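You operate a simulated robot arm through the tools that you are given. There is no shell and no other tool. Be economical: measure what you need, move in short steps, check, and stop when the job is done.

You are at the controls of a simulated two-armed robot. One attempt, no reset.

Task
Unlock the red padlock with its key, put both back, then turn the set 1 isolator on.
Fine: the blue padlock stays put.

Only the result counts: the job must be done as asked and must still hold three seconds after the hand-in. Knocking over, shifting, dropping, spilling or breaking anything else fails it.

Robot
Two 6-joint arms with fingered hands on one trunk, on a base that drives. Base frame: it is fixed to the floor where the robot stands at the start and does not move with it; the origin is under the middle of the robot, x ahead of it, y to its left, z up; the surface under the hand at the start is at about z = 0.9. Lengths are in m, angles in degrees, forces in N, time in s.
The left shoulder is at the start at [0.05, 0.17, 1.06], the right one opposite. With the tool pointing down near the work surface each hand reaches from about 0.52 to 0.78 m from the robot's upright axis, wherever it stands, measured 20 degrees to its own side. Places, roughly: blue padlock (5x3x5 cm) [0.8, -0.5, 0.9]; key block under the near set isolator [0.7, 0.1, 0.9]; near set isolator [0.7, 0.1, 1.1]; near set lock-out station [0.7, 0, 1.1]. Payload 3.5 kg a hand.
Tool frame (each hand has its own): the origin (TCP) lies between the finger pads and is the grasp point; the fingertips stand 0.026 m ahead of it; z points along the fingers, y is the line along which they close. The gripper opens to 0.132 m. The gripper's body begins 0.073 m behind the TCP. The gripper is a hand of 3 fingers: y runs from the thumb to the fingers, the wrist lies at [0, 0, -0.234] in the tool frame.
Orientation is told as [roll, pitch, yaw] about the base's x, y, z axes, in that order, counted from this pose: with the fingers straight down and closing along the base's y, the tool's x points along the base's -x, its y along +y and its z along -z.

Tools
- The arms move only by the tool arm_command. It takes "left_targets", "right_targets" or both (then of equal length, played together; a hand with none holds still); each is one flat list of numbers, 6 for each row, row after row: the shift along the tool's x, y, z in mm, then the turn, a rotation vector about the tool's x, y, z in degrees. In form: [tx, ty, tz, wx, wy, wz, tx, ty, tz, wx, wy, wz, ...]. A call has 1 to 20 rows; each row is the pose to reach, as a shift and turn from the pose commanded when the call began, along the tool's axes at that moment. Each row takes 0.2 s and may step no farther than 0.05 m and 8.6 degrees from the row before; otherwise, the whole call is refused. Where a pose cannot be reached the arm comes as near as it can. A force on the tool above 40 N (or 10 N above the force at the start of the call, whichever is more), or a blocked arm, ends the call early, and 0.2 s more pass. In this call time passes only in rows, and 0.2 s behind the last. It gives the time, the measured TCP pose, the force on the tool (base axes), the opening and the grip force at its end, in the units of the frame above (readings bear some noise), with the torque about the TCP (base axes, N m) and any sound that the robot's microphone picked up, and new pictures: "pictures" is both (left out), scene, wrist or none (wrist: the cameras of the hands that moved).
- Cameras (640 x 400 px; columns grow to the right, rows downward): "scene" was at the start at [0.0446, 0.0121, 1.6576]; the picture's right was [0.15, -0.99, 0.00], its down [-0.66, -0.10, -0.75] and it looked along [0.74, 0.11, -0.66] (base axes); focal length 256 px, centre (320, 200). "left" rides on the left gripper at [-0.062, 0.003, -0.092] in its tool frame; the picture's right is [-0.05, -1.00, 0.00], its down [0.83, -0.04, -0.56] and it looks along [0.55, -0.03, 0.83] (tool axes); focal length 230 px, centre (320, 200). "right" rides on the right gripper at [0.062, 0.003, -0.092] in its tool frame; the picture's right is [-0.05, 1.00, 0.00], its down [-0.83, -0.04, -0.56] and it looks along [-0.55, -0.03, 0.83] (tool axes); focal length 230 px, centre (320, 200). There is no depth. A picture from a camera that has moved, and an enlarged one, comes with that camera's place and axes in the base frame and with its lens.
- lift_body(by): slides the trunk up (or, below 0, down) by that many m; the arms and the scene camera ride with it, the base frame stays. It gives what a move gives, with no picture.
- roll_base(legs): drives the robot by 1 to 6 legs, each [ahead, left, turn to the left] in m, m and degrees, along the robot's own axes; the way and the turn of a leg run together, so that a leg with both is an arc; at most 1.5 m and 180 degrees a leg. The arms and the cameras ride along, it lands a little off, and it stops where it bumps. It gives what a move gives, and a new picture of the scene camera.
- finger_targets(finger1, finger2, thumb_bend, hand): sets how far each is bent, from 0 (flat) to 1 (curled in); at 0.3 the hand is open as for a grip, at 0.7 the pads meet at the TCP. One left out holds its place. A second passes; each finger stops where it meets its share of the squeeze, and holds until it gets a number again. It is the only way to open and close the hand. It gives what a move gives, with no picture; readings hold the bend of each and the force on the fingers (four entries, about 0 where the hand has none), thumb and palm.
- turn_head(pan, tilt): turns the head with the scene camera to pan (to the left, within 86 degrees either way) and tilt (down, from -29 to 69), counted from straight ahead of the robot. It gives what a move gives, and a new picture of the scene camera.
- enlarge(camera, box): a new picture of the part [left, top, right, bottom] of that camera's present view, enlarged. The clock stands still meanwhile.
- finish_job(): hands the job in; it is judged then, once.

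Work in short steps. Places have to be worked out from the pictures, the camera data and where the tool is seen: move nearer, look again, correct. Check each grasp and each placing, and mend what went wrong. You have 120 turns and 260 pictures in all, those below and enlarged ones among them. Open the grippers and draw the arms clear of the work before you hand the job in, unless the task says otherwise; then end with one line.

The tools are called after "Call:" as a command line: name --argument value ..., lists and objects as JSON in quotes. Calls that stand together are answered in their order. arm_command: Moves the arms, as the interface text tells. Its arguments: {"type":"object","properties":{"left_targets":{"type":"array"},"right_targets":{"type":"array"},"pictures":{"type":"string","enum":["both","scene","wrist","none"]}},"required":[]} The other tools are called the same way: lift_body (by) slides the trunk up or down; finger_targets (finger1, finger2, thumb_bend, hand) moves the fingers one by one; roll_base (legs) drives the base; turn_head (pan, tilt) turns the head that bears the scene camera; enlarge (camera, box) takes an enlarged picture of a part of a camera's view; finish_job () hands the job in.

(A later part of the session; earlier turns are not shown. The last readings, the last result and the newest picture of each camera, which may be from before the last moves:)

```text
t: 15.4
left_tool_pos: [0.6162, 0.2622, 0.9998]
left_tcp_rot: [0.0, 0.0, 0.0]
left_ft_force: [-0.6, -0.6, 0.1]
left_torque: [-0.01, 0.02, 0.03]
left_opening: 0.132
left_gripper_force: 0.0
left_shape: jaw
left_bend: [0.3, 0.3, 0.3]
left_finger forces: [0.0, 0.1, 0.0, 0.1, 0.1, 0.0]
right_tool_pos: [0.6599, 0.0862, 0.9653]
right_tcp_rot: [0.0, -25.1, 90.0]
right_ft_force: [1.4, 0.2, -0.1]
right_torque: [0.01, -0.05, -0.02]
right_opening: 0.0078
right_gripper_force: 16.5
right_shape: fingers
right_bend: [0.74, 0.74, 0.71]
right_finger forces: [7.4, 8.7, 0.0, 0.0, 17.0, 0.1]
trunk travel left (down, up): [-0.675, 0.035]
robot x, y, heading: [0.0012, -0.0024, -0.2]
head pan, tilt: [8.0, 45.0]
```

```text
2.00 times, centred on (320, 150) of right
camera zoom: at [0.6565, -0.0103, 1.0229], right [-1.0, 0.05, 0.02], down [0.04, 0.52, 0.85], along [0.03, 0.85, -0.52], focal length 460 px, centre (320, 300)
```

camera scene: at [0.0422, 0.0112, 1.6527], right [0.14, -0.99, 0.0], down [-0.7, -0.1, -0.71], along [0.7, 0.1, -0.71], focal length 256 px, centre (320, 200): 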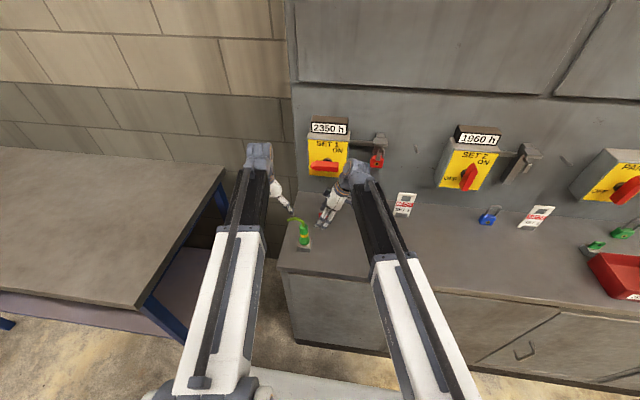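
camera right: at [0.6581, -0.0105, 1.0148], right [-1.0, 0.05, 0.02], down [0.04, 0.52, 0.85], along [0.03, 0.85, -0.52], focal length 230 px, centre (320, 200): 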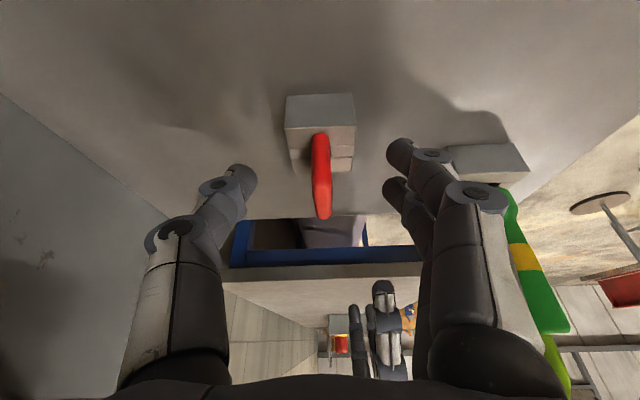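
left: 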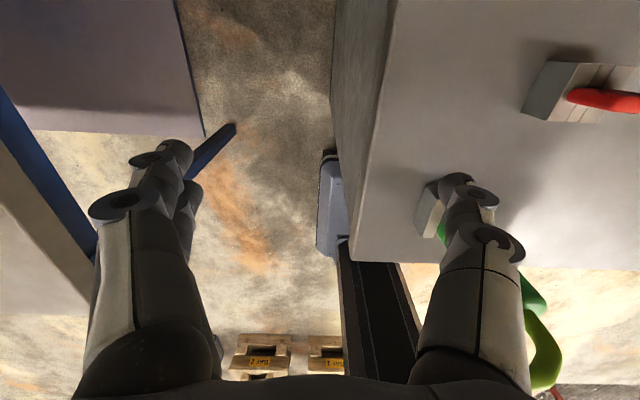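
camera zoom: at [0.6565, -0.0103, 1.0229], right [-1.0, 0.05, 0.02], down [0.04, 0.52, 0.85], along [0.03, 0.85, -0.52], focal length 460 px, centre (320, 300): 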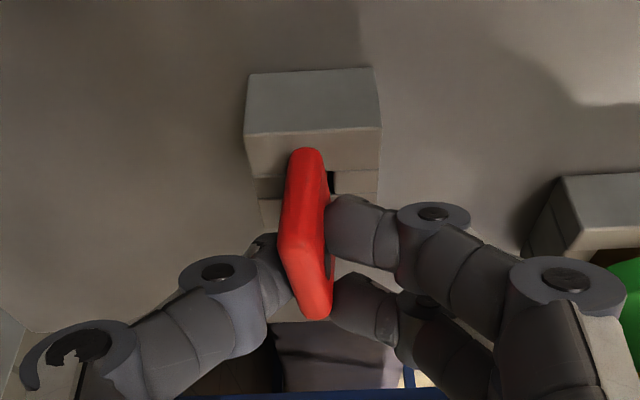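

Gripped (17 N), bow slightly twisted in its slot. Lifting straight up 15 mm, watching forces and clearance to the handle.

Call:
arm_command --right_targets '[-2.1, 0, -4.5, 0, 0, 0, -4.2, 0, -9, 0, 0, 0, -6.3, 0, -13.6, 0, 0, 0]' --pictures "wrist"

Call:
enlarge --camera "scene" --box '[290, 110, 390, 240]'

Call:
enlarge --camera "right" --box '[160, 50, 480, 250]'

```text
t: 16.2
left_tool_pos: [0.6156, 0.2638, 0.9997]
left_tcp_rot: [0.0, 0.0, 0.1]
left_ft_force: [-0.4, 0.5, 0.1]
left_torque: [-0.02, 0.0, 0.02]
left_opening: 0.132
left_gripper_force: 0.0
left_shape: jaw
left_bend: [0.3, 0.3, 0.3]
left_finger forces: [0.1, 0.0, 0.0, 0.0, 0.0, 0.1]
right_tool_pos: [0.6587, 0.0849, 0.9806]
right_tcp_rot: [0.0, -25.0, 90.0]
right_ft_force: [0.9, -0.1, -0.7]
right_torque: [0.01, -0.12, 0.01]
right_opening: 0.0078
right_gripper_force: 16.5
right_shape: fingers
right_bend: [0.74, 0.74, 0.71]
right_finger forces: [7.0, 8.6, 0.0, 0.1, 17.1, 0.0]
trunk travel left (down, up): [-0.675, 0.035]
robot x, y, heading: [0.0039, -0.002, 0.1]
head pan, tilt: [8.0, 45.0]
camera right: at [0.6558, -0.0107, 1.0379], right [-1.0, 0.05, 0.02], down [0.04, 0.52, 0.85], along [0.03, 0.85, -0.52], focal length 230 px, centre (320, 200)
```

right: 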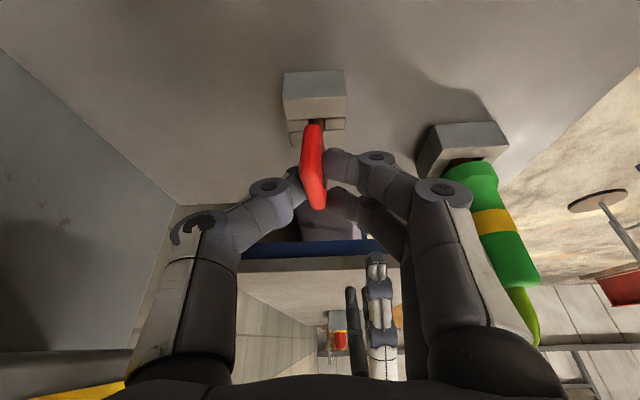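

```text
3.08 times, centred on (340, 175) of scene
camera zoom: at [0.0424, 0.0112, 1.6527], right [0.14, -0.99, 0.0], down [-0.7, -0.1, -0.71], along [0.7, 0.1, -0.71], focal length 787 px, centre (258, 277)
```

zoom: 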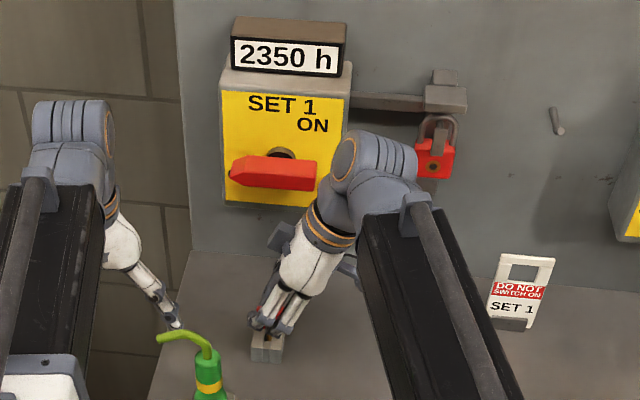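

```text
2.00 times, centred on (320, 150) of right
camera zoom: at [0.6558, -0.0107, 1.0379], right [-1.0, 0.05, 0.02], down [0.04, 0.52, 0.85], along [0.03, 0.85, -0.52], focal length 460 px, centre (320, 300)
```

zoom: 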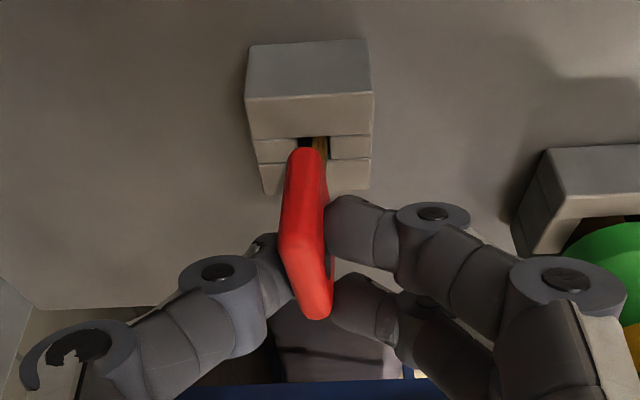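

The key is rising freely with its brass blade visible. Another 12 mm.

Call:
arm_command --right_targets '[-2.5, 0, -5.4, 0, 0, 0, -5.1, 0, -10.9, 0, 0, 0]' --pictures "none"

Call:
enlarge --camera "right" --box '[160, 50, 480, 250]'

Call:
enlarge --camera "scene" --box '[290, 110, 390, 240]'

```text
t: 16.8
left_tool_pos: [0.6154, 0.2627, 0.9996]
left_tcp_rot: [-0.1, 0.0, 0.0]
left_ft_force: [-0.5, -0.7, 0.2]
left_torque: [-0.01, -0.04, 0.03]
left_opening: 0.132
left_gripper_force: 0.0
left_shape: jaw
left_bend: [0.3, 0.3, 0.3]
left_finger forces: [0.0, 0.1, 0.0, 0.0, 0.0, 0.1]
right_tool_pos: [0.6586, 0.085, 0.9928]
right_tcp_rot: [0.1, -25.0, 89.9]
right_ft_force: [-0.1, 0.5, -0.8]
right_torque: [0.0, 0.01, 0.01]
right_opening: 0.0083
right_gripper_force: 16.9
right_shape: fingers
right_bend: [0.74, 0.74, 0.71]
right_finger forces: [8.2, 8.6, 0.0, 0.0, 16.7, 0.0]
trunk travel left (down, up): [-0.675, 0.035]
robot x, y, heading: [-0.0008, -0.0001, -0.2]
head pan, tilt: [8.0, 45.0]
```

```text
2.00 times, centred on (320, 150) of right
camera zoom: at [0.6561, -0.0115, 1.0503], right [-1.0, 0.05, 0.02], down [0.04, 0.52, 0.85], along [0.03, 0.85, -0.52], focal length 460 px, centre (320, 300)
```

zoom: 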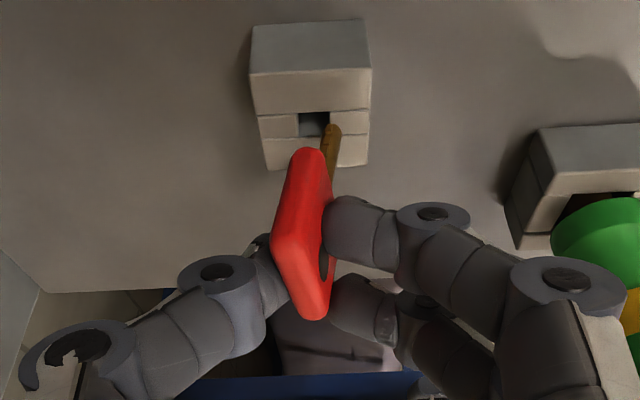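

```text
3.08 times, centred on (340, 175) of scene
camera zoom: at [0.0422, 0.0112, 1.6527], right [0.14, -0.99, 0.0], down [-0.7, -0.1, -0.71], along [0.7, 0.1, -0.71], focal length 787 px, centre (258, 277)
```

zoom: 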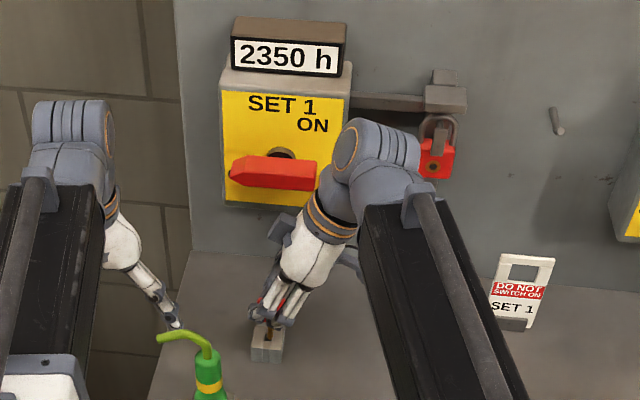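

The key is out but swivelled a little in the grip. I'll lift a bit more, back off toward -y clear of the handle, then look at how it sits.

Call:
arm_command --right_targets '[-3.4, 0, -7.2, 0, 0, 0, 12, 0, -20, 0, 0, 0, 40, 3, -45, 0, 0, 0, 78, 6, -69, 0, 0, 0]' --pictures "wrist"

Call:
enlarge --camera "right" --box '[160, 50, 480, 250]'

Call:
enlarge --camera "scene" --box '[330, 150, 410, 220]'

```text
t: 17.8
left_tool_pos: [0.6159, 0.2627, 1.0006]
left_tcp_rot: [-0.1, -0.1, -0.1]
left_ft_force: [0.2, 1.0, 0.2]
left_torque: [0.0, -0.01, -0.01]
left_opening: 0.1317
left_gripper_force: 0.1
left_shape: jaw
left_bend: [0.3, 0.3, 0.3]
left_finger forces: [0.0, 0.0, 0.1, 0.0, 0.0, 0.1]
right_tool_pos: [0.6502, -0.0106, 1.0226]
right_tcp_rot: [0.2, -24.8, 89.5]
right_ft_force: [-0.1, 0.1, 0.4]
right_torque: [0.02, 0.01, 0.0]
right_opening: 0.0082
right_gripper_force: 16.7
right_shape: fingers
right_bend: [0.74, 0.74, 0.71]
right_finger forces: [8.2, 8.7, 0.0, 0.1, 16.7, 0.0]
trunk travel left (down, up): [-0.675, 0.035]
robot x, y, heading: [0.0015, -0.0018, -0.2]
head pan, tilt: [8.0, 45.0]
camera right: at [0.6479, -0.1074, 1.0806], right [-1.0, 0.06, 0.03], down [0.05, 0.52, 0.85], along [0.03, 0.85, -0.52], focal length 230 px, centre (320, 200)
```

right: 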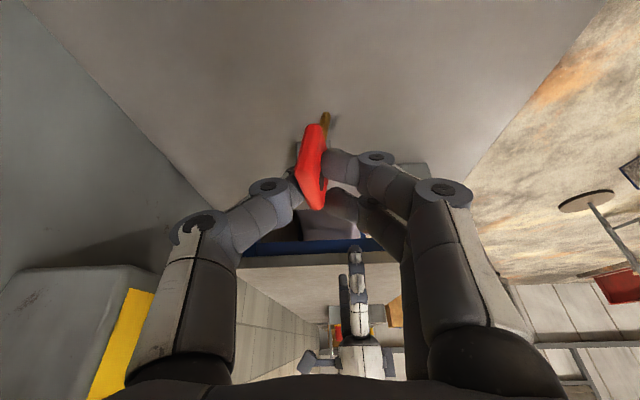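

```text
2.00 times, centred on (320, 150) of right
camera zoom: at [0.6479, -0.1074, 1.0806], right [-1.0, 0.06, 0.03], down [0.05, 0.52, 0.85], along [0.03, 0.85, -0.52], focal length 460 px, centre (320, 300)
```

zoom: 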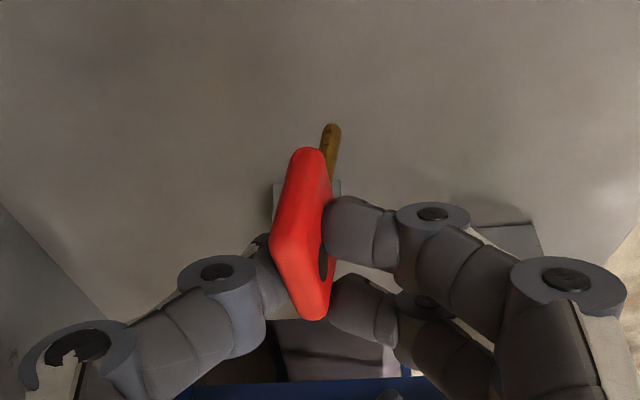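

```text
5.71 times, centred on (370, 185) of scene
camera zoom: at [0.042, 0.0109, 1.6527], right [0.14, -0.99, 0.0], down [-0.7, -0.1, -0.71], along [0.7, 0.1, -0.71], focal length 1462 px, centre (34, 286)
```

zoom: 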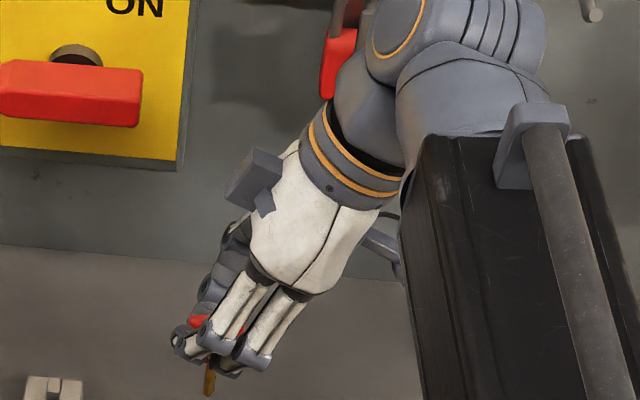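

The key sits tilted roughly 9° in the grip with its tip ≈57 mm ahead of the TCP when pointed forward. For room to point the hand at the lock I need to back the base ~8 cm; first raise the left hand clear of the oil can's spout.

Call:
arm_command --left_targets '[0, 0, -40, 0, 0, 0, 0, 0, -80, 0, 0, 0, 0, 0, -120, 0, 0, 0, 0, 0, -150, 0, 0, 0]' --pictures "none"

Call:
roll_base --legs '[[-0.08, 0, 0]]'

```text
t: 18.8
left_tool_pos: [0.6168, 0.2653, 1.1517]
left_tcp_rot: [0.0, 0.0, 0.0]
left_ft_force: [-0.1, 0.1, 0.1]
left_torque: [0.01, -0.03, 0.02]
left_opening: 0.1318
left_gripper_force: 0.0
left_shape: jaw
left_bend: [0.3, 0.3, 0.3]
left_finger forces: [0.0, 0.0, 0.0, 0.1, 0.1, 0.1]
right_tool_pos: [0.6526, -0.0115, 1.0232]
right_tcp_rot: [0.2, -24.7, 89.5]
right_ft_force: [0.1, -0.3, -0.2]
right_torque: [-0.01, -0.01, 0.0]
right_opening: 0.0079
right_gripper_force: 17.1
right_shape: fingers
right_bend: [0.74, 0.74, 0.71]
right_finger forces: [8.3, 8.7, 0.1, 0.0, 16.7, 0.0]
trunk travel left (down, up): [-0.675, 0.035]
robot x, y, heading: [-0.0006, 0.0025, -0.1]
head pan, tilt: [8.0, 45.0]
```

```text
t: 19.8
left_tool_pos: [0.5364, 0.2648, 1.1528]
left_tcp_rot: [0.0, 0.0, 0.0]
left_ft_force: [-0.5, 0.1, 0.2]
left_torque: [0.03, -0.02, -0.01]
left_opening: 0.132
left_gripper_force: 0.1
left_shape: jaw
left_bend: [0.3, 0.3, 0.3]
left_finger forces: [0.0, 0.0, 0.1, 0.0, 0.0, 0.0]
right_tool_pos: [0.57, -0.012, 1.0236]
right_tcp_rot: [0.2, -24.8, 89.4]
right_ft_force: [-0.9, 0.1, 0.1]
right_torque: [0.04, -0.05, 0.0]
right_opening: 0.0078
right_gripper_force: 16.8
right_shape: fingers
right_bend: [0.74, 0.74, 0.71]
right_finger forces: [8.2, 8.6, 0.0, 0.0, 16.7, 0.0]
trunk travel left (down, up): [-0.675, 0.035]
robot x, y, heading: [-0.0814, 0.0011, -0.0]
head pan, tilt: [8.0, 45.0]
camera scene: at [-0.0402, 0.0111, 1.6528], right [0.14, -0.99, 0.0], down [-0.7, -0.1, -0.71], along [0.7, 0.1, -0.71], focal length 256 px, centre (320, 200)
```

scene: 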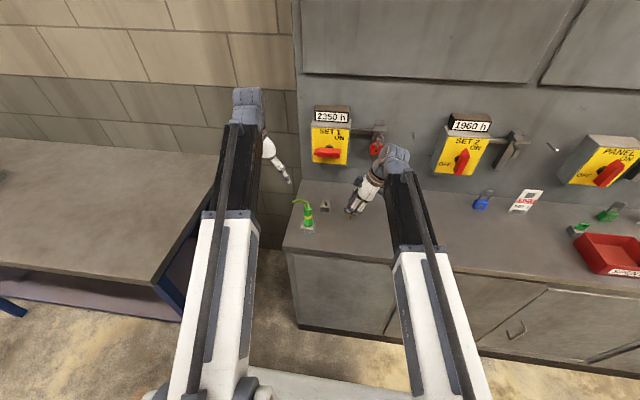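

Now rotating the hand so the key points at the wall, bringing the key tip ~4 cm in front of the keyhole.

Call:
arm_command --right_targets '[2.3, -9, -8.7, 7.51, 0, -3.51, 4.6, -18, -17.4, 15.02, 0, -7.02, 6.9, -27, -26.1, 22.5, 0, -10.5, 9.1, -36, -34.8, 30.0, 0, -14.0, 11.4, -45, -43.5, 37.5, 0, -17.5, 13.7, -54, -52.2, 45.05, 0, -21.05, 16, -63, -60.9, 52.6, 0, -24.6, 18.3, -72, -69.6, 60.1, 0, -28.1, 20.6, -81, -78.3, 67.6, 0, -31.6, 22.8, -90, -87, 75.1, 0, -35.1, 25.1, -99, -95.7, 82.6, 0, -38.6, 27.4, -108, -104.4, 90.1, 0, -42.1]' --pictures "both"

Call:
enlarge --camera "scene" --box '[330, 110, 430, 190]'

Call:
enlarge --camera "right" --box '[160, 50, 480, 250]'

```text
t: 22.4
left_tool_pos: [0.5368, 0.2644, 1.1504]
left_tcp_rot: [0.0, 0.1, -0.2]
left_ft_force: [0.1, 0.4, -0.2]
left_torque: [-0.01, -0.02, -0.02]
left_opening: 0.1321
left_gripper_force: 0.0
left_shape: jaw
left_bend: [0.3, 0.3, 0.3]
left_finger forces: [0.0, 0.0, 0.1, 0.1, 0.0, 0.1]
right_tool_pos: [0.6796, -0.0847, 1.1083]
right_tcp_rot: [-98.2, 4.2, 114.3]
right_ft_force: [0.1, -1.1, 0.3]
right_torque: [-0.01, 0.03, 0.0]
right_opening: 0.0071
right_gripper_force: 14.4
right_shape: fingers
right_bend: [0.75, 0.75, 0.71]
right_finger forces: [7.5, 7.5, 0.0, 0.1, 14.3, 0.1]
right hand out of reach, approached as far as the arm can: row 1, 2, 3, 4, 5, 6, 7, 8, 9, 10
trunk travel left (down, up): [-0.675, 0.035]
robot x, y, heading: [-0.078, 0.0018, 0.0]
head pan, tilt: [8.0, 45.0]
camera scene: at [-0.038, 0.0105, 1.6527], right [0.14, -0.99, 0.0], down [-0.7, -0.1, -0.71], along [0.7, 0.1, -0.71], focal length 256 px, centre (320, 200)
camera right: at [0.6233, -0.1805, 1.0951], right [0.14, 0.04, -0.99], down [-0.85, 0.52, -0.1], along [0.51, 0.85, 0.11], focal length 230 px, centre (320, 200)
```

scene: 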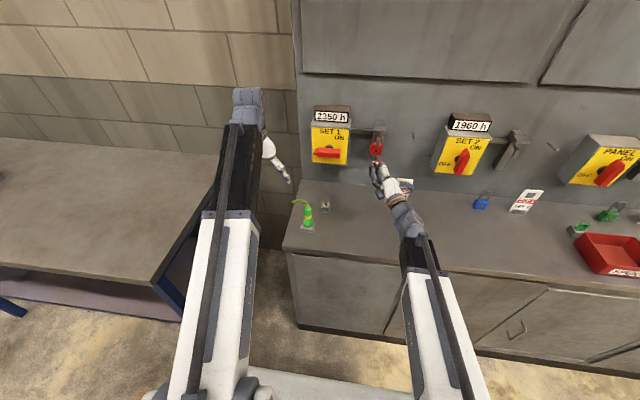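
right: 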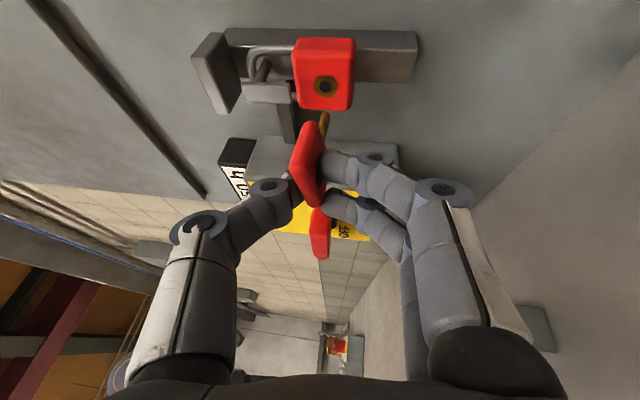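

```text
5.00 times, centred on (380, 150) of scene
camera zoom: at [-0.038, 0.0105, 1.6527], right [0.14, -0.99, 0.0], down [-0.7, -0.1, -0.71], along [0.7, 0.1, -0.71], focal length 1280 px, centre (20, 450)
```

zoom: 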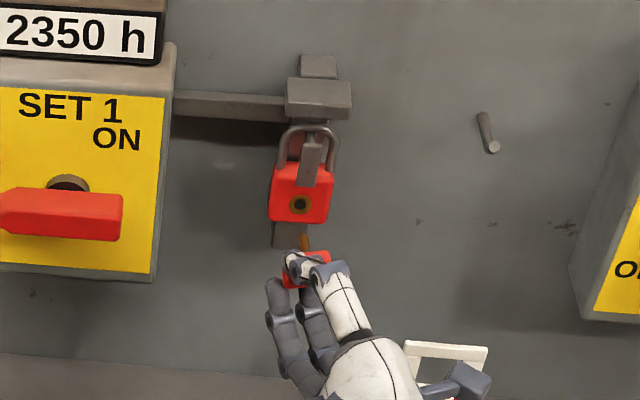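

```text
2.00 times, centred on (320, 150) of right
camera zoom: at [0.6233, -0.1805, 1.0951], right [0.14, 0.04, -0.99], down [-0.85, 0.52, -0.1], along [0.51, 0.85, 0.11], focal length 460 px, centre (320, 300)
```

zoom: 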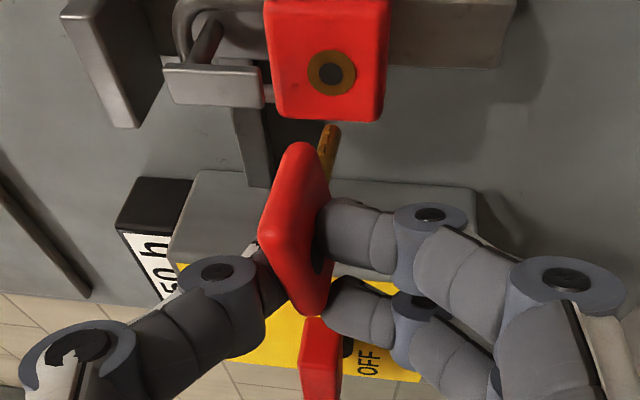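

Superb view: the key points at the keyhole. I estimate keyhole ≈ tip + (34, 3, 4) mm. Enlarging the scene view to check the key's direction.

Call:
enlarge --camera "scene" --box '[366, 138, 398, 166]'

Call:
enlarge --camera "right" --box '[270, 60, 370, 160]'

```text
14.29 times, centred on (382, 152) of scene
camera zoom: at [-0.038, 0.0105, 1.6527], right [0.14, -0.99, 0.0], down [-0.7, -0.1, -0.71], along [0.7, 0.1, -0.71], focal length 3656 px, centre (-566, 886)
```

zoom: 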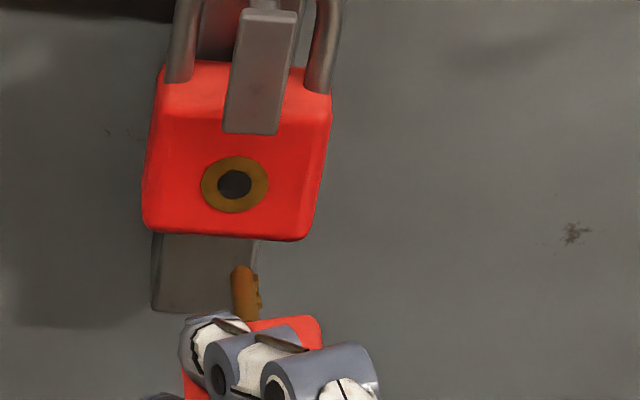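

```text
4.00 times, centred on (320, 110) of right
camera zoom: at [0.6233, -0.1805, 1.0951], right [0.14, 0.04, -0.99], down [-0.85, 0.52, -0.1], along [0.51, 0.85, 0.11], focal length 920 px, centre (320, 560)
```

zoom: 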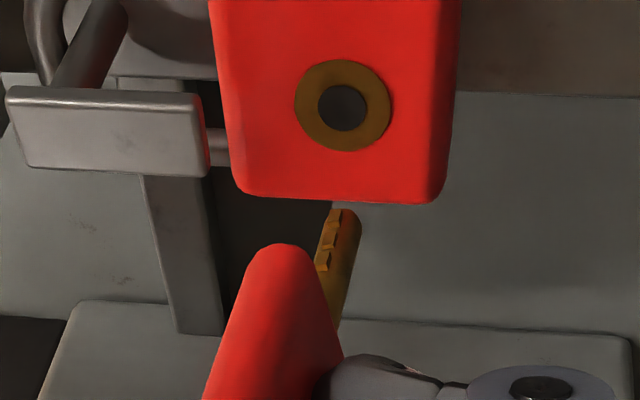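

Key axis is parallel to x within ~2°, blade ≈4.6 mm in an ≈8 mm hole. Correcting 2.5 mm in y and 4.2 mm in z while advancing 20 mm, then re-check.

Call:
arm_command --right_targets '[3.2, -0.5, 9.8, 0, 0, 0, 6.4, -1, 19.6, 0, 0, 0]' --pictures "none"

Call:
enlarge --camera "scene" --box '[366, 138, 398, 166]'

Call:
enlarge --camera "right" --box '[270, 60, 370, 160]'

```text
t: 23.0
left_tool_pos: [0.5367, 0.265, 1.1507]
left_tcp_rot: [0.0, 0.0, -0.1]
left_ft_force: [-0.4, 0.4, -1.1]
left_torque: [0.02, -0.01, 0.0]
left_opening: 0.1321
left_gripper_force: 0.0
left_shape: jaw
left_bend: [0.3, 0.3, 0.3]
left_finger forces: [0.0, 0.0, 0.0, 0.1, 0.0, 0.0]
right_tool_pos: [0.6987, -0.0785, 1.1099]
right_tcp_rot: [-98.4, 4.1, 114.2]
right_ft_force: [0.4, 0.3, -0.2]
right_torque: [-0.02, 0.05, 0.01]
right_opening: 0.0072
right_gripper_force: 14.5
right_shape: fingers
right_bend: [0.75, 0.75, 0.71]
right_finger forces: [7.5, 7.4, 0.1, 0.0, 14.2, 0.1]
trunk travel left (down, up): [-0.675, 0.035]
robot x, y, heading: [-0.0834, -0.0016, -0.0]
head pan, tilt: [8.0, 45.0]
```

```text
14.29 times, centred on (382, 152) of scene
camera zoom: at [-0.0381, 0.0112, 1.6527], right [0.14, -0.99, 0.0], down [-0.7, -0.1, -0.71], along [0.7, 0.1, -0.71], focal length 3656 px, centre (-566, 886)
```

zoom: 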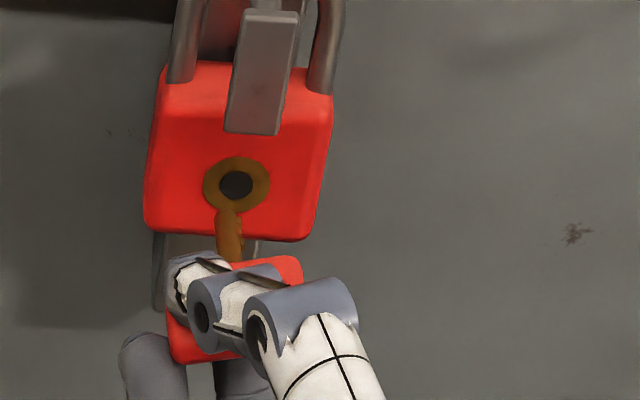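

```text
4.00 times, centred on (320, 110) of right
camera zoom: at [0.6432, -0.1758, 1.0984], right [0.14, 0.04, -0.99], down [-0.85, 0.53, -0.1], along [0.52, 0.85, 0.11], focal length 920 px, centre (320, 560)
```

zoom: 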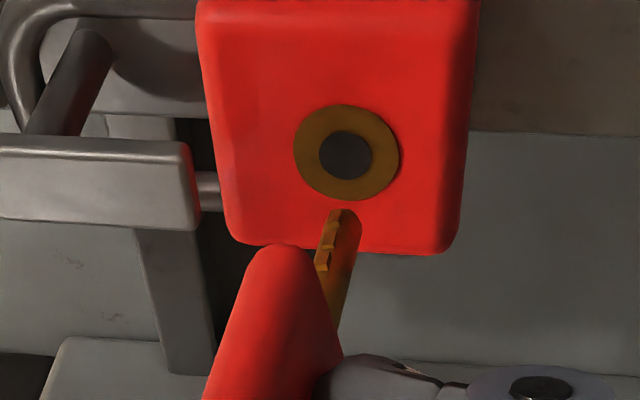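

The tip is ~12 mm from the hole, 2 mm too far +y and ~1 mm low. Correct and advance 8 mm.

Call:
arm_command --right_targets '[1.9, -1, -0.6, 0, 0, 0, 5.2, 0, 6.6, 0, 0, 0]' --pictures "none"

Call:
enlarge --camera "scene" --box '[366, 138, 398, 166]'

Call:
enlarge --camera "right" --box '[270, 60, 370, 160]'

```text
t: 23.6
left_tool_pos: [0.537, 0.2641, 1.15]
left_tcp_rot: [0.0, 0.0, 0.0]
left_ft_force: [0.1, 0.0, -0.4]
left_torque: [-0.02, 0.0, 0.0]
left_opening: 0.1321
left_gripper_force: 0.1
left_shape: jaw
left_bend: [0.3, 0.3, 0.3]
left_finger forces: [0.0, 0.1, 0.1, 0.0, 0.1, 0.0]
right_tool_pos: [0.7073, -0.0812, 1.1111]
right_tcp_rot: [-98.2, 4.1, 114.2]
right_ft_force: [-0.8, 0.4, 0.2]
right_torque: [0.02, 0.0, -0.01]
right_opening: 0.0071
right_gripper_force: 14.5
right_shape: fingers
right_bend: [0.75, 0.75, 0.71]
right_finger forces: [7.5, 7.4, 0.0, 0.0, 14.2, 0.0]
trunk travel left (down, up): [-0.675, 0.035]
robot x, y, heading: [-0.0772, -0.003, -0.1]
head pan, tilt: [8.0, 45.0]
```

```text
14.29 times, centred on (382, 152) of scene
camera zoom: at [-0.0381, 0.0111, 1.6527], right [0.14, -0.99, 0.0], down [-0.7, -0.1, -0.71], along [0.7, 0.1, -0.71], focal length 3656 px, centre (-566, 886)
```

zoom: 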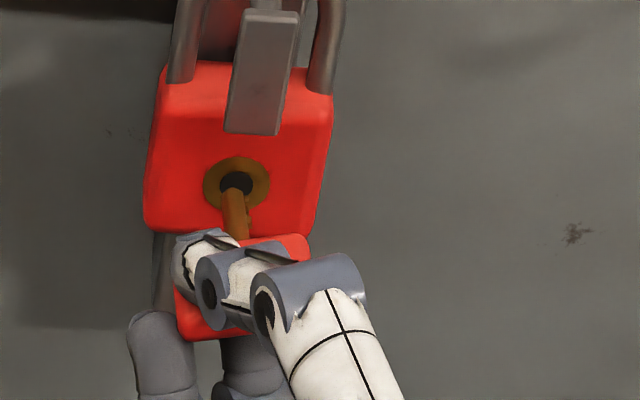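

```text
4.00 times, centred on (320, 110) of right
camera zoom: at [0.6512, -0.1775, 1.0995], right [0.14, 0.04, -0.99], down [-0.85, 0.53, -0.1], along [0.52, 0.85, 0.11], focal length 920 px, centre (320, 560)
```

zoom: 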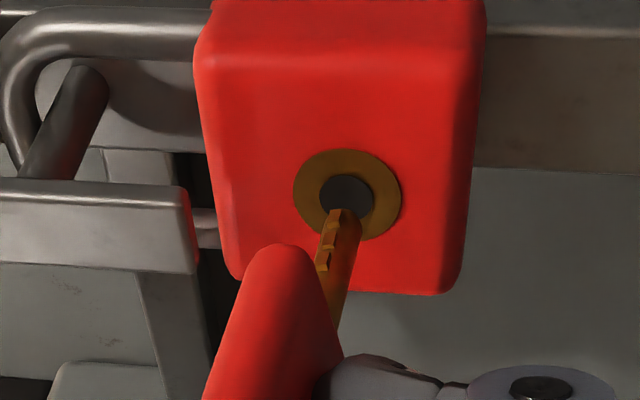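

Tip is at the hole entrance. The key yaws ~4.5° toward +y, so I'll rotate about the tip to straighten and enter ~6 mm.

Call:
arm_command --right_targets '[-2.0, 0, 1.0, -0.16, 2.2, -0.33, -3.5, 0.2, 3.0, -0.32, 4.45, -0.66, -1.6, 0.9, 7.3, -0.32, 4.45, -0.66]' --pictures "none"

Call:
enlarge --camera "scene" --box '[366, 138, 398, 166]'

Call:
enlarge --camera "right" --box '[270, 60, 370, 160]'

```text
t: 24.4
left_tool_pos: [0.5362, 0.2645, 1.1512]
left_tcp_rot: [0.0, 0.1, 0.0]
left_ft_force: [0.1, 0.4, -0.5]
left_torque: [0.0, -0.02, 0.02]
left_opening: 0.1318
left_gripper_force: 0.0
left_shape: jaw
left_bend: [0.3, 0.3, 0.3]
left_finger forces: [0.0, 0.0, 0.0, 0.0, 0.0, 0.0]
right_tool_pos: [0.7136, -0.0776, 1.1114]
right_tcp_rot: [-98.3, 4.2, 109.7]
right_ft_force: [-0.3, 0.3, 0.6]
right_torque: [0.0, 0.0, 0.02]
right_opening: 0.0068
right_gripper_force: 14.4
right_shape: fingers
right_bend: [0.75, 0.75, 0.71]
right_finger forces: [7.5, 7.8, 0.1, 0.1, 14.2, 0.0]
trunk travel left (down, up): [-0.675, 0.035]
robot x, y, heading: [-0.0834, -0.0011, -0.1]
head pan, tilt: [8.0, 45.0]
```

```text
14.29 times, centred on (382, 152) of scene
camera zoom: at [-0.0381, 0.0111, 1.6527], right [0.14, -0.99, 0.0], down [-0.7, -0.1, -0.71], along [0.7, 0.1, -0.71], focal length 3656 px, centre (-566, 886)
```

zoom: 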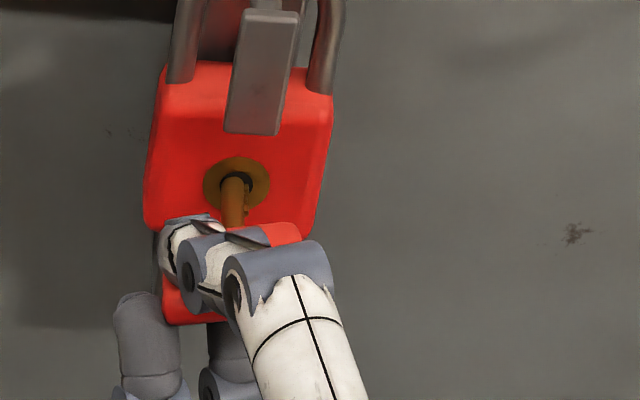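

```text
4.00 times, centred on (320, 110) of right
camera zoom: at [0.6493, -0.1684, 1.0997], right [0.14, 0.03, -0.99], down [-0.8, 0.59, -0.1], along [0.58, 0.81, 0.11], focal length 920 px, centre (320, 560)
```

zoom: 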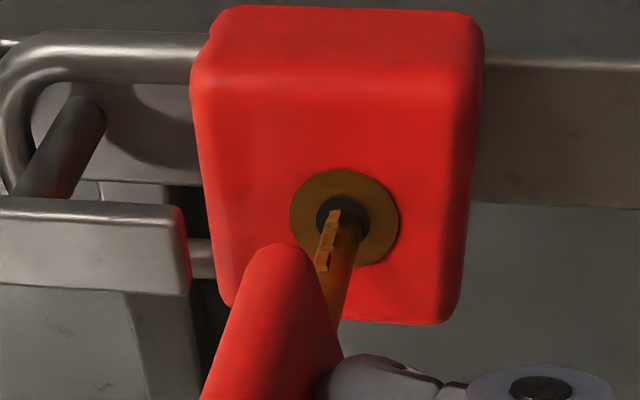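

The tip is entering the hole. Pushing 8 mm along +x.

Call:
arm_command --right_targets '[1.4, 0.6, 3.7, 0, 0, 0, 2.8, 1.3, 7.4, 0, 0, 0]' --pictures "none"

Call:
enlarge --camera "scene" --box '[366, 138, 398, 166]'

Call:
enlarge --camera "right" --box '[270, 60, 370, 160]'

```text
t: 25.0
left_tool_pos: [0.5351, 0.2632, 1.1512]
left_tcp_rot: [0.0, 0.1, -0.1]
left_ft_force: [0.3, -0.3, -0.9]
left_torque: [0.0, -0.02, 0.0]
left_opening: 0.1318
left_gripper_force: 0.1
left_shape: jaw
left_bend: [0.3, 0.3, 0.3]
left_finger forces: [0.0, 0.0, 0.0, 0.1, 0.1, 0.0]
right_tool_pos: [0.7224, -0.0761, 1.1099]
right_tcp_rot: [-98.3, 4.2, 109.6]
right_ft_force: [-0.1, -0.2, -0.7]
right_torque: [0.0, 0.01, 0.01]
right_opening: 0.0071
right_gripper_force: 14.5
right_shape: fingers
right_bend: [0.75, 0.75, 0.71]
right_finger forces: [7.5, 7.6, 0.0, 0.0, 14.2, 0.0]
trunk travel left (down, up): [-0.675, 0.035]
robot x, y, heading: [-0.0791, -0.002, -0.2]
head pan, tilt: [8.0, 45.0]
```

```text
14.29 times, centred on (382, 152) of scene
camera zoom: at [-0.0382, 0.0111, 1.6527], right [0.14, -0.99, 0.0], down [-0.7, -0.1, -0.71], along [0.7, 0.1, -0.71], focal length 3656 px, centre (-566, 886)
```

zoom: 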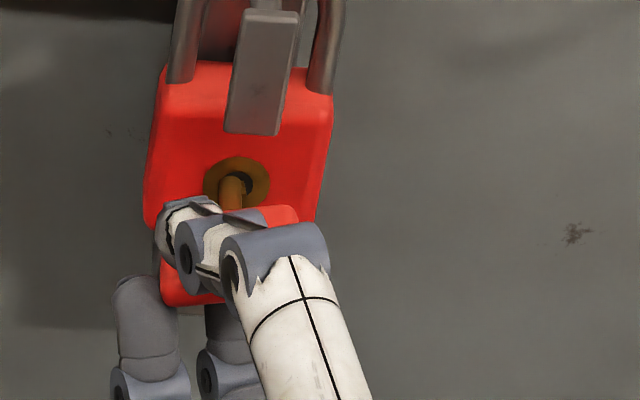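

```text
4.00 times, centred on (320, 110) of right
camera zoom: at [0.6574, -0.168, 1.0994], right [0.14, 0.03, -0.99], down [-0.8, 0.59, -0.1], along [0.58, 0.81, 0.11], focal length 920 px, centre (320, 560)
```

zoom: 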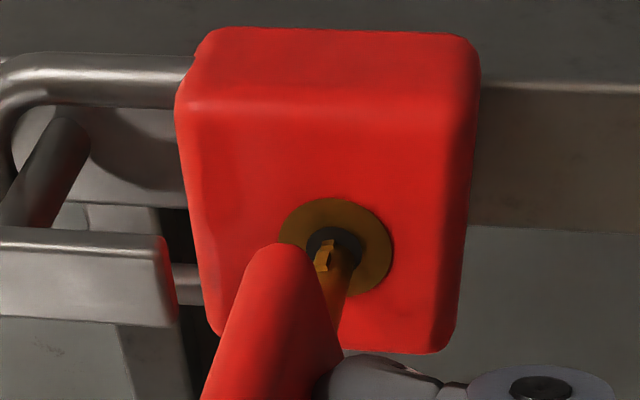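

Entering freely, with a slight +y offset of ~1 mm. Continue 14 mm deeper with a 1 mm y correction; the force guard will stop it at seating.

Call:
arm_command --right_targets '[2.2, 0.6, 3.0, 0, 0, 0, 3.4, 1.2, 6.4, 0, 0, 0, 4.5, 1.7, 9.6, 0, 0, 0, 5.7, 2.2, 12.7, 0, 0, 0]' --pictures "none"

Call:
enlarge --camera "scene" --box '[366, 138, 398, 166]'

Call:
enlarge --camera "right" --box '[270, 60, 370, 160]'

```text
t: 26.0
left_tool_pos: [0.5339, 0.2643, 1.1523]
left_tcp_rot: [-0.1, -0.2, -0.1]
left_ft_force: [-0.1, -0.6, 1.2]
left_torque: [-0.01, -0.01, -0.02]
left_opening: 0.1319
left_gripper_force: 0.0
left_shape: jaw
left_bend: [0.3, 0.3, 0.3]
left_finger forces: [0.0, 0.1, 0.0, 0.0, 0.1, 0.0]
right_tool_pos: [0.7325, -0.0768, 1.113]
right_tcp_rot: [-98.4, 4.1, 109.8]
right_ft_force: [-16.8, 2.5, -1.4]
right_torque: [-0.03, -0.01, 0.06]
right_opening: 0.0076
right_gripper_force: 19.0
right_shape: fingers
right_bend: [0.76, 0.76, 0.71]
right_finger forces: [12.5, 9.0, 0.1, 0.0, 17.2, 0.1]
trunk travel left (down, up): [-0.675, 0.035]
robot x, y, heading: [-0.0811, -0.0033, -0.3]
head pan, tilt: [8.0, 45.0]
```

```text
14.29 times, centred on (382, 152) of scene
camera zoom: at [-0.0407, 0.0116, 1.6528], right [0.14, -0.99, 0.0], down [-0.7, -0.1, -0.71], along [0.7, 0.1, -0.71], focal length 3656 px, centre (-566, 886)
```

zoom: 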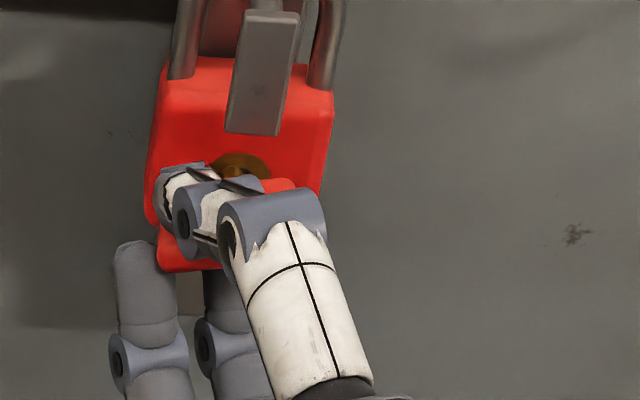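

```text
4.00 times, centred on (320, 110) of right
camera zoom: at [0.6691, -0.1671, 1.1007], right [0.14, 0.03, -0.99], down [-0.8, 0.59, -0.1], along [0.58, 0.81, 0.11], focal length 920 px, centre (320, 560)
```

zoom: 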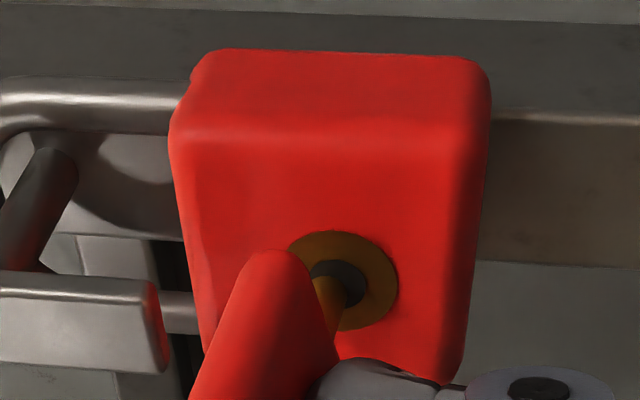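

Seated: 17 N axial reaction. I'll relieve it slightly and start turning the key clockwise about its own axis, 32° first, watching torque and sound.

Call:
arm_command --right_targets '[-0.67, -0.88, -1.22, 2.77, 1.26, 7.43, -0.76, -1.55, -1.07, 5.54, 2.53, 14.86, -0.75, -2.23, -0.96, 8.3, 3.79, 22.3, -0.66, -2.91, -0.87, 11.07, 5.06, 29.7]' --pictures "wrist"

Call:
enlarge --camera "scene" --box '[366, 138, 398, 166]'

```text
t: 27.0
left_tool_pos: [0.5359, 0.2628, 1.1505]
left_tcp_rot: [0.0, 0.0, -0.2]
left_ft_force: [0.1, 0.1, -0.5]
left_torque: [0.0, 0.0, 0.02]
left_opening: 0.1318
left_gripper_force: 0.0
left_shape: jaw
left_bend: [0.3, 0.3, 0.3]
left_finger forces: [0.1, 0.0, 0.0, 0.0, 0.0, 0.1]
right_tool_pos: [0.7323, -0.0774, 1.1149]
right_tcp_rot: [-110.1, -25.9, 112.1]
right_ft_force: [-6.1, 1.3, -0.4]
right_torque: [-0.02, 0.02, -0.03]
right_opening: 0.0071
right_gripper_force: 15.7
right_shape: fingers
right_bend: [0.76, 0.76, 0.71]
right_finger forces: [9.6, 7.7, 0.0, 0.0, 15.0, 0.0]
trunk travel left (down, up): [-0.675, 0.035]
robot x, y, heading: [-0.0796, 0.0021, -0.2]
head pan, tilt: [8.0, 45.0]
camera right: at [0.669, -0.1481, 1.0562], right [0.15, 0.55, -0.82], down [-0.8, 0.55, 0.23], along [0.58, 0.62, 0.52], focal length 230 px, centre (320, 200)
```

right: 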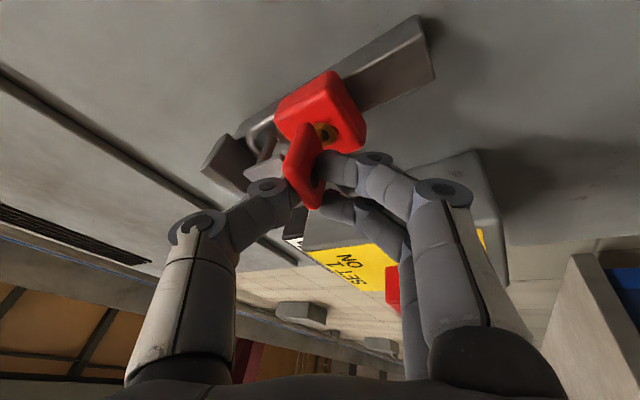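

```text
14.29 times, centred on (382, 152) of scene
camera zoom: at [-0.0392, 0.0113, 1.6528], right [0.14, -0.99, 0.0], down [-0.7, -0.1, -0.71], along [0.7, 0.1, -0.71], focal length 3656 px, centre (-566, 886)
```

zoom: 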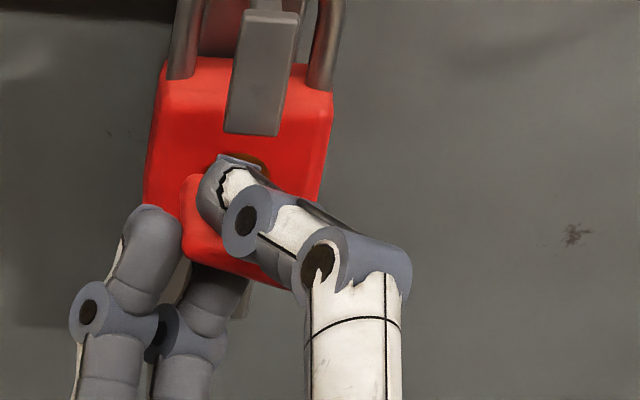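

It turns without torque. Continuing clockwise to about 88° total.

Call:
arm_command --right_targets '[-0.17, -0.64, 0.18, 2.77, 1.26, 7.43, -0.26, -1.31, 0.32, 5.54, 2.53, 14.86, -0.25, -1.99, 0.44, 8.3, 3.79, 22.3, -0.15, -2.67, 0.52, 11.07, 5.06, 29.7, 0.03, -3.33, 0.58, 13.84, 6.32, 37.2, 0.29, -3.96, 0.59, 16.6, 7.58, 44.6, 0.64, -4.56, 0.57, 19.4, 8.85, 52.0]' --pictures "wrist"

Call:
enlarge --camera "scene" --box '[350, 115, 410, 170]'

```text
t: 28.6
left_tool_pos: [0.5349, 0.2638, 1.152]
left_tcp_rot: [0.0, 0.0, -0.1]
left_ft_force: [-0.1, 0.2, -0.3]
left_torque: [-0.03, 0.02, 0.05]
left_opening: 0.1319
left_gripper_force: 0.0
left_shape: jaw
left_bend: [0.3, 0.3, 0.3]
left_finger forces: [0.0, 0.1, 0.0, 0.0, 0.1, 0.0]
right_tool_pos: [0.7323, -0.0794, 1.1192]
right_tcp_rot: [-173.2, -68.8, 163.9]
right_ft_force: [-8.2, 2.4, -0.7]
right_torque: [-0.02, 0.09, 0.09]
right_opening: 0.007
right_gripper_force: 16.8
right_shape: fingers
right_bend: [0.76, 0.76, 0.71]
right_finger forces: [13.0, 6.3, 0.1, 0.1, 14.3, 0.0]
trunk travel left (down, up): [-0.675, 0.035]
robot x, y, heading: [-0.0792, 0.0033, 0.1]
head pan, tilt: [8.0, 45.0]
camera right: at [0.6696, -0.0718, 1.0279], right [0.15, 0.99, 0.01], down [-0.81, 0.12, 0.58], along [0.57, -0.09, 0.82], focal length 230 px, centre (320, 200)
```

right: 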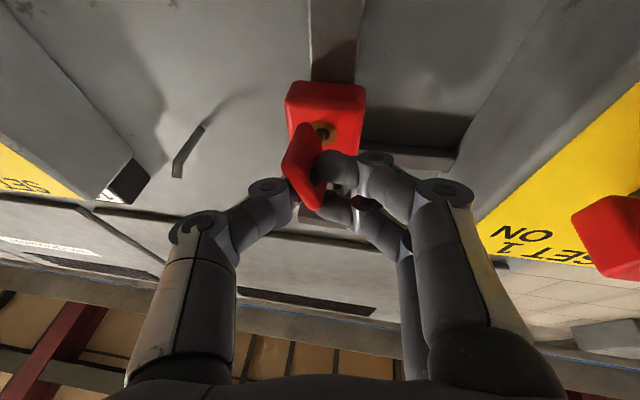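

```text
7.27 times, centred on (380, 142) of scene
camera zoom: at [-0.0392, 0.0116, 1.6528], right [0.14, -0.99, 0.0], down [-0.7, -0.1, -0.71], along [0.7, 0.1, -0.71], focal length 1861 px, centre (-116, 618)
```

zoom: 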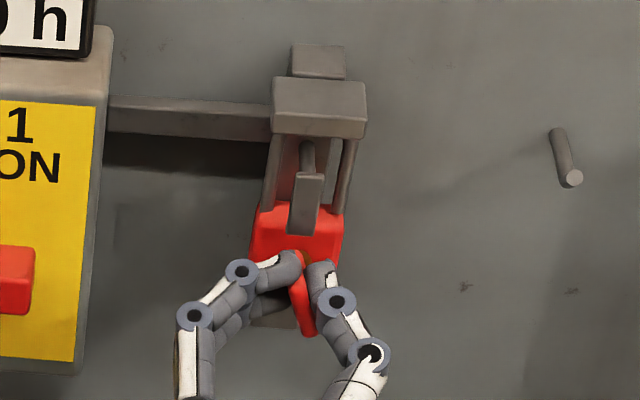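

The shackle has sprung up: unlocked. Now I try withdrawing the key gently (6 mm), the lip in front of the body keeps the padlock from coming along.

Call:
arm_command --right_targets '[-0.7, -0.3, -1.9, 0, 0, 0, -1.4, -0.6, -3.7, 0, 0, 0, -2.1, -0.95, -5.6, 0, 0, 0]' --pictures "wrist"

Call:
enlarge --camera "scene" --box '[350, 115, 410, 170]'

```text
t: 29.4
left_tool_pos: [0.5374, 0.2643, 1.1499]
left_tcp_rot: [0.0, 0.0, -0.1]
left_ft_force: [0.6, -0.9, 0.9]
left_torque: [0.02, 0.0, -0.02]
left_opening: 0.132
left_gripper_force: 0.1
left_shape: jaw
left_bend: [0.3, 0.3, 0.3]
left_finger forces: [0.1, 0.0, 0.0, 0.0, 0.0, 0.1]
right_tool_pos: [0.7272, -0.0807, 1.1165]
right_tcp_rot: [-172.8, -68.8, 163.7]
right_ft_force: [-0.1, -0.8, -1.8]
right_torque: [0.01, 0.1, 0.05]
right_opening: 0.0071
right_gripper_force: 14.3
right_shape: fingers
right_bend: [0.76, 0.76, 0.71]
right_finger forces: [9.9, 6.1, 0.1, 0.0, 13.4, 0.0]
trunk travel left (down, up): [-0.675, 0.035]
robot x, y, heading: [-0.0836, 0.0007, -0.3]
head pan, tilt: [8.0, 45.0]
camera right: at [0.6645, -0.0726, 1.027], right [0.15, 0.99, 0.0], down [-0.81, 0.12, 0.58], along [0.57, -0.09, 0.82], focal length 230 px, centre (320, 200)
```

right: 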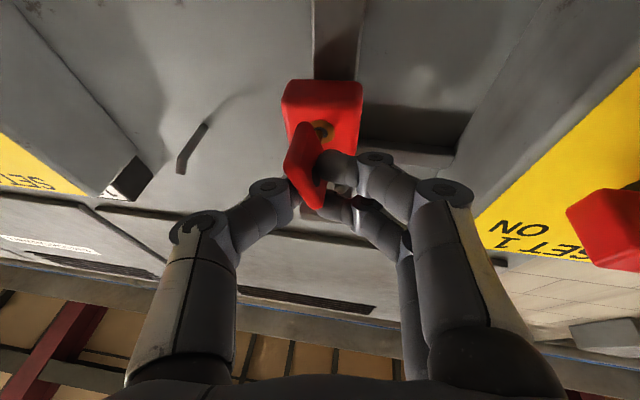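

```text
7.27 times, centred on (380, 142) of scene
camera zoom: at [-0.0379, 0.0111, 1.6527], right [0.14, -0.99, 0.0], down [-0.7, -0.1, -0.71], along [0.7, 0.1, -0.71], focal length 1861 px, centre (-116, 618)
```

zoom: 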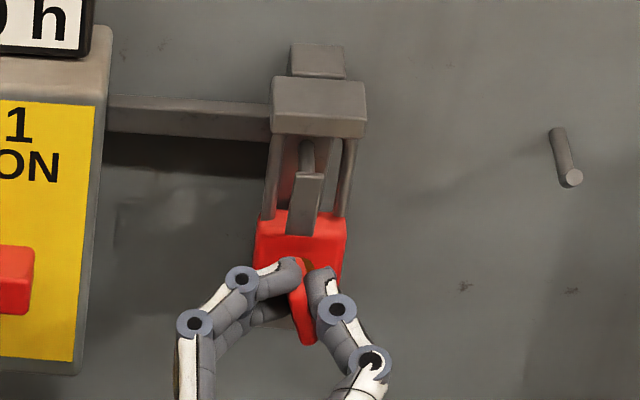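

The key is retained while turned (the body follows it). I'll push 2 mm back in and turn the key back to its entry angle so it can be withdrawn.

Call:
arm_command --right_targets '[0.95, 0.93, 1.66, -2.77, -1.26, -7.43, 1.28, 1.48, 1.44, -5.54, -2.53, -14.86, 1.69, 1.98, 1.2, -8.3, -3.79, -22.3, 2.16, 2.41, 0.96, -11.07, -5.06, -29.7, 2.69, 2.76, 0.7, -13.84, -6.32, -37.2, 3.27, 3.03, 0.45, -16.6, -7.58, -44.6, 3.88, 3.21, 0.19, -19.4, -8.85, -52.0, 4.51, 3.29, -0.05, -22.1, -10.1, -59.5, 5.15, 3.28, -0.28, -24.9, -11.4, -66.9, 5.79, 3.18, -0.5, -27.7, -12.6, -74.3, 6.41, 2.98, -0.69, -30.4, -13.9, -81.8]' --pictures "wrist"

Call:
enlarge --camera "scene" --box '[350, 115, 410, 170]'

```text
t: 31.8
left_tool_pos: [0.5367, 0.2643, 1.1505]
left_tcp_rot: [0.0, 0.0, -0.1]
left_ft_force: [0.7, 0.0, -0.8]
left_torque: [-0.01, -0.01, -0.02]
left_opening: 0.1318
left_gripper_force: 0.1
left_shape: jaw
left_bend: [0.3, 0.3, 0.3]
left_finger forces: [0.0, 0.0, 0.0, 0.0, 0.0, 0.0]
right_tool_pos: [0.7306, -0.0777, 1.1118]
right_tcp_rot: [-98.3, 4.3, 109.6]
right_ft_force: [-1.4, 0.3, -1.7]
right_torque: [0.01, 0.08, -0.02]
right_opening: 0.0068
right_gripper_force: 13.8
right_shape: fingers
right_bend: [0.76, 0.76, 0.71]
right_finger forces: [10.7, 4.6, 0.0, 0.0, 12.3, 0.2]
trunk travel left (down, up): [-0.675, 0.035]
robot x, y, heading: [-0.0826, 0.0012, -0.1]
head pan, tilt: [8.0, 45.0]
camera right: at [0.6661, -0.1685, 1.1001], right [0.14, 0.03, -0.99], down [-0.8, 0.59, -0.1], along [0.58, 0.81, 0.11], focal length 230 px, centre (320, 200)
```

right: 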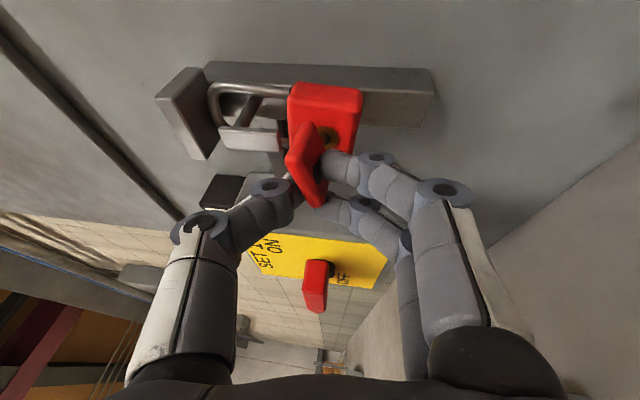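

```text
7.27 times, centred on (380, 142) of scene
camera zoom: at [-0.038, 0.0111, 1.6527], right [0.14, -0.99, 0.0], down [-0.7, -0.1, -0.71], along [0.7, 0.1, -0.71], focal length 1861 px, centre (-116, 618)
```

zoom: 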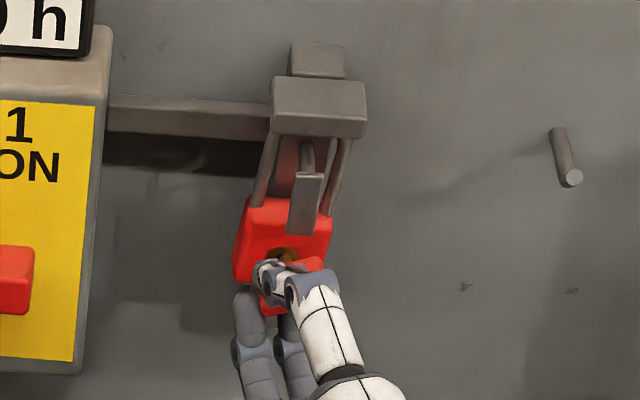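

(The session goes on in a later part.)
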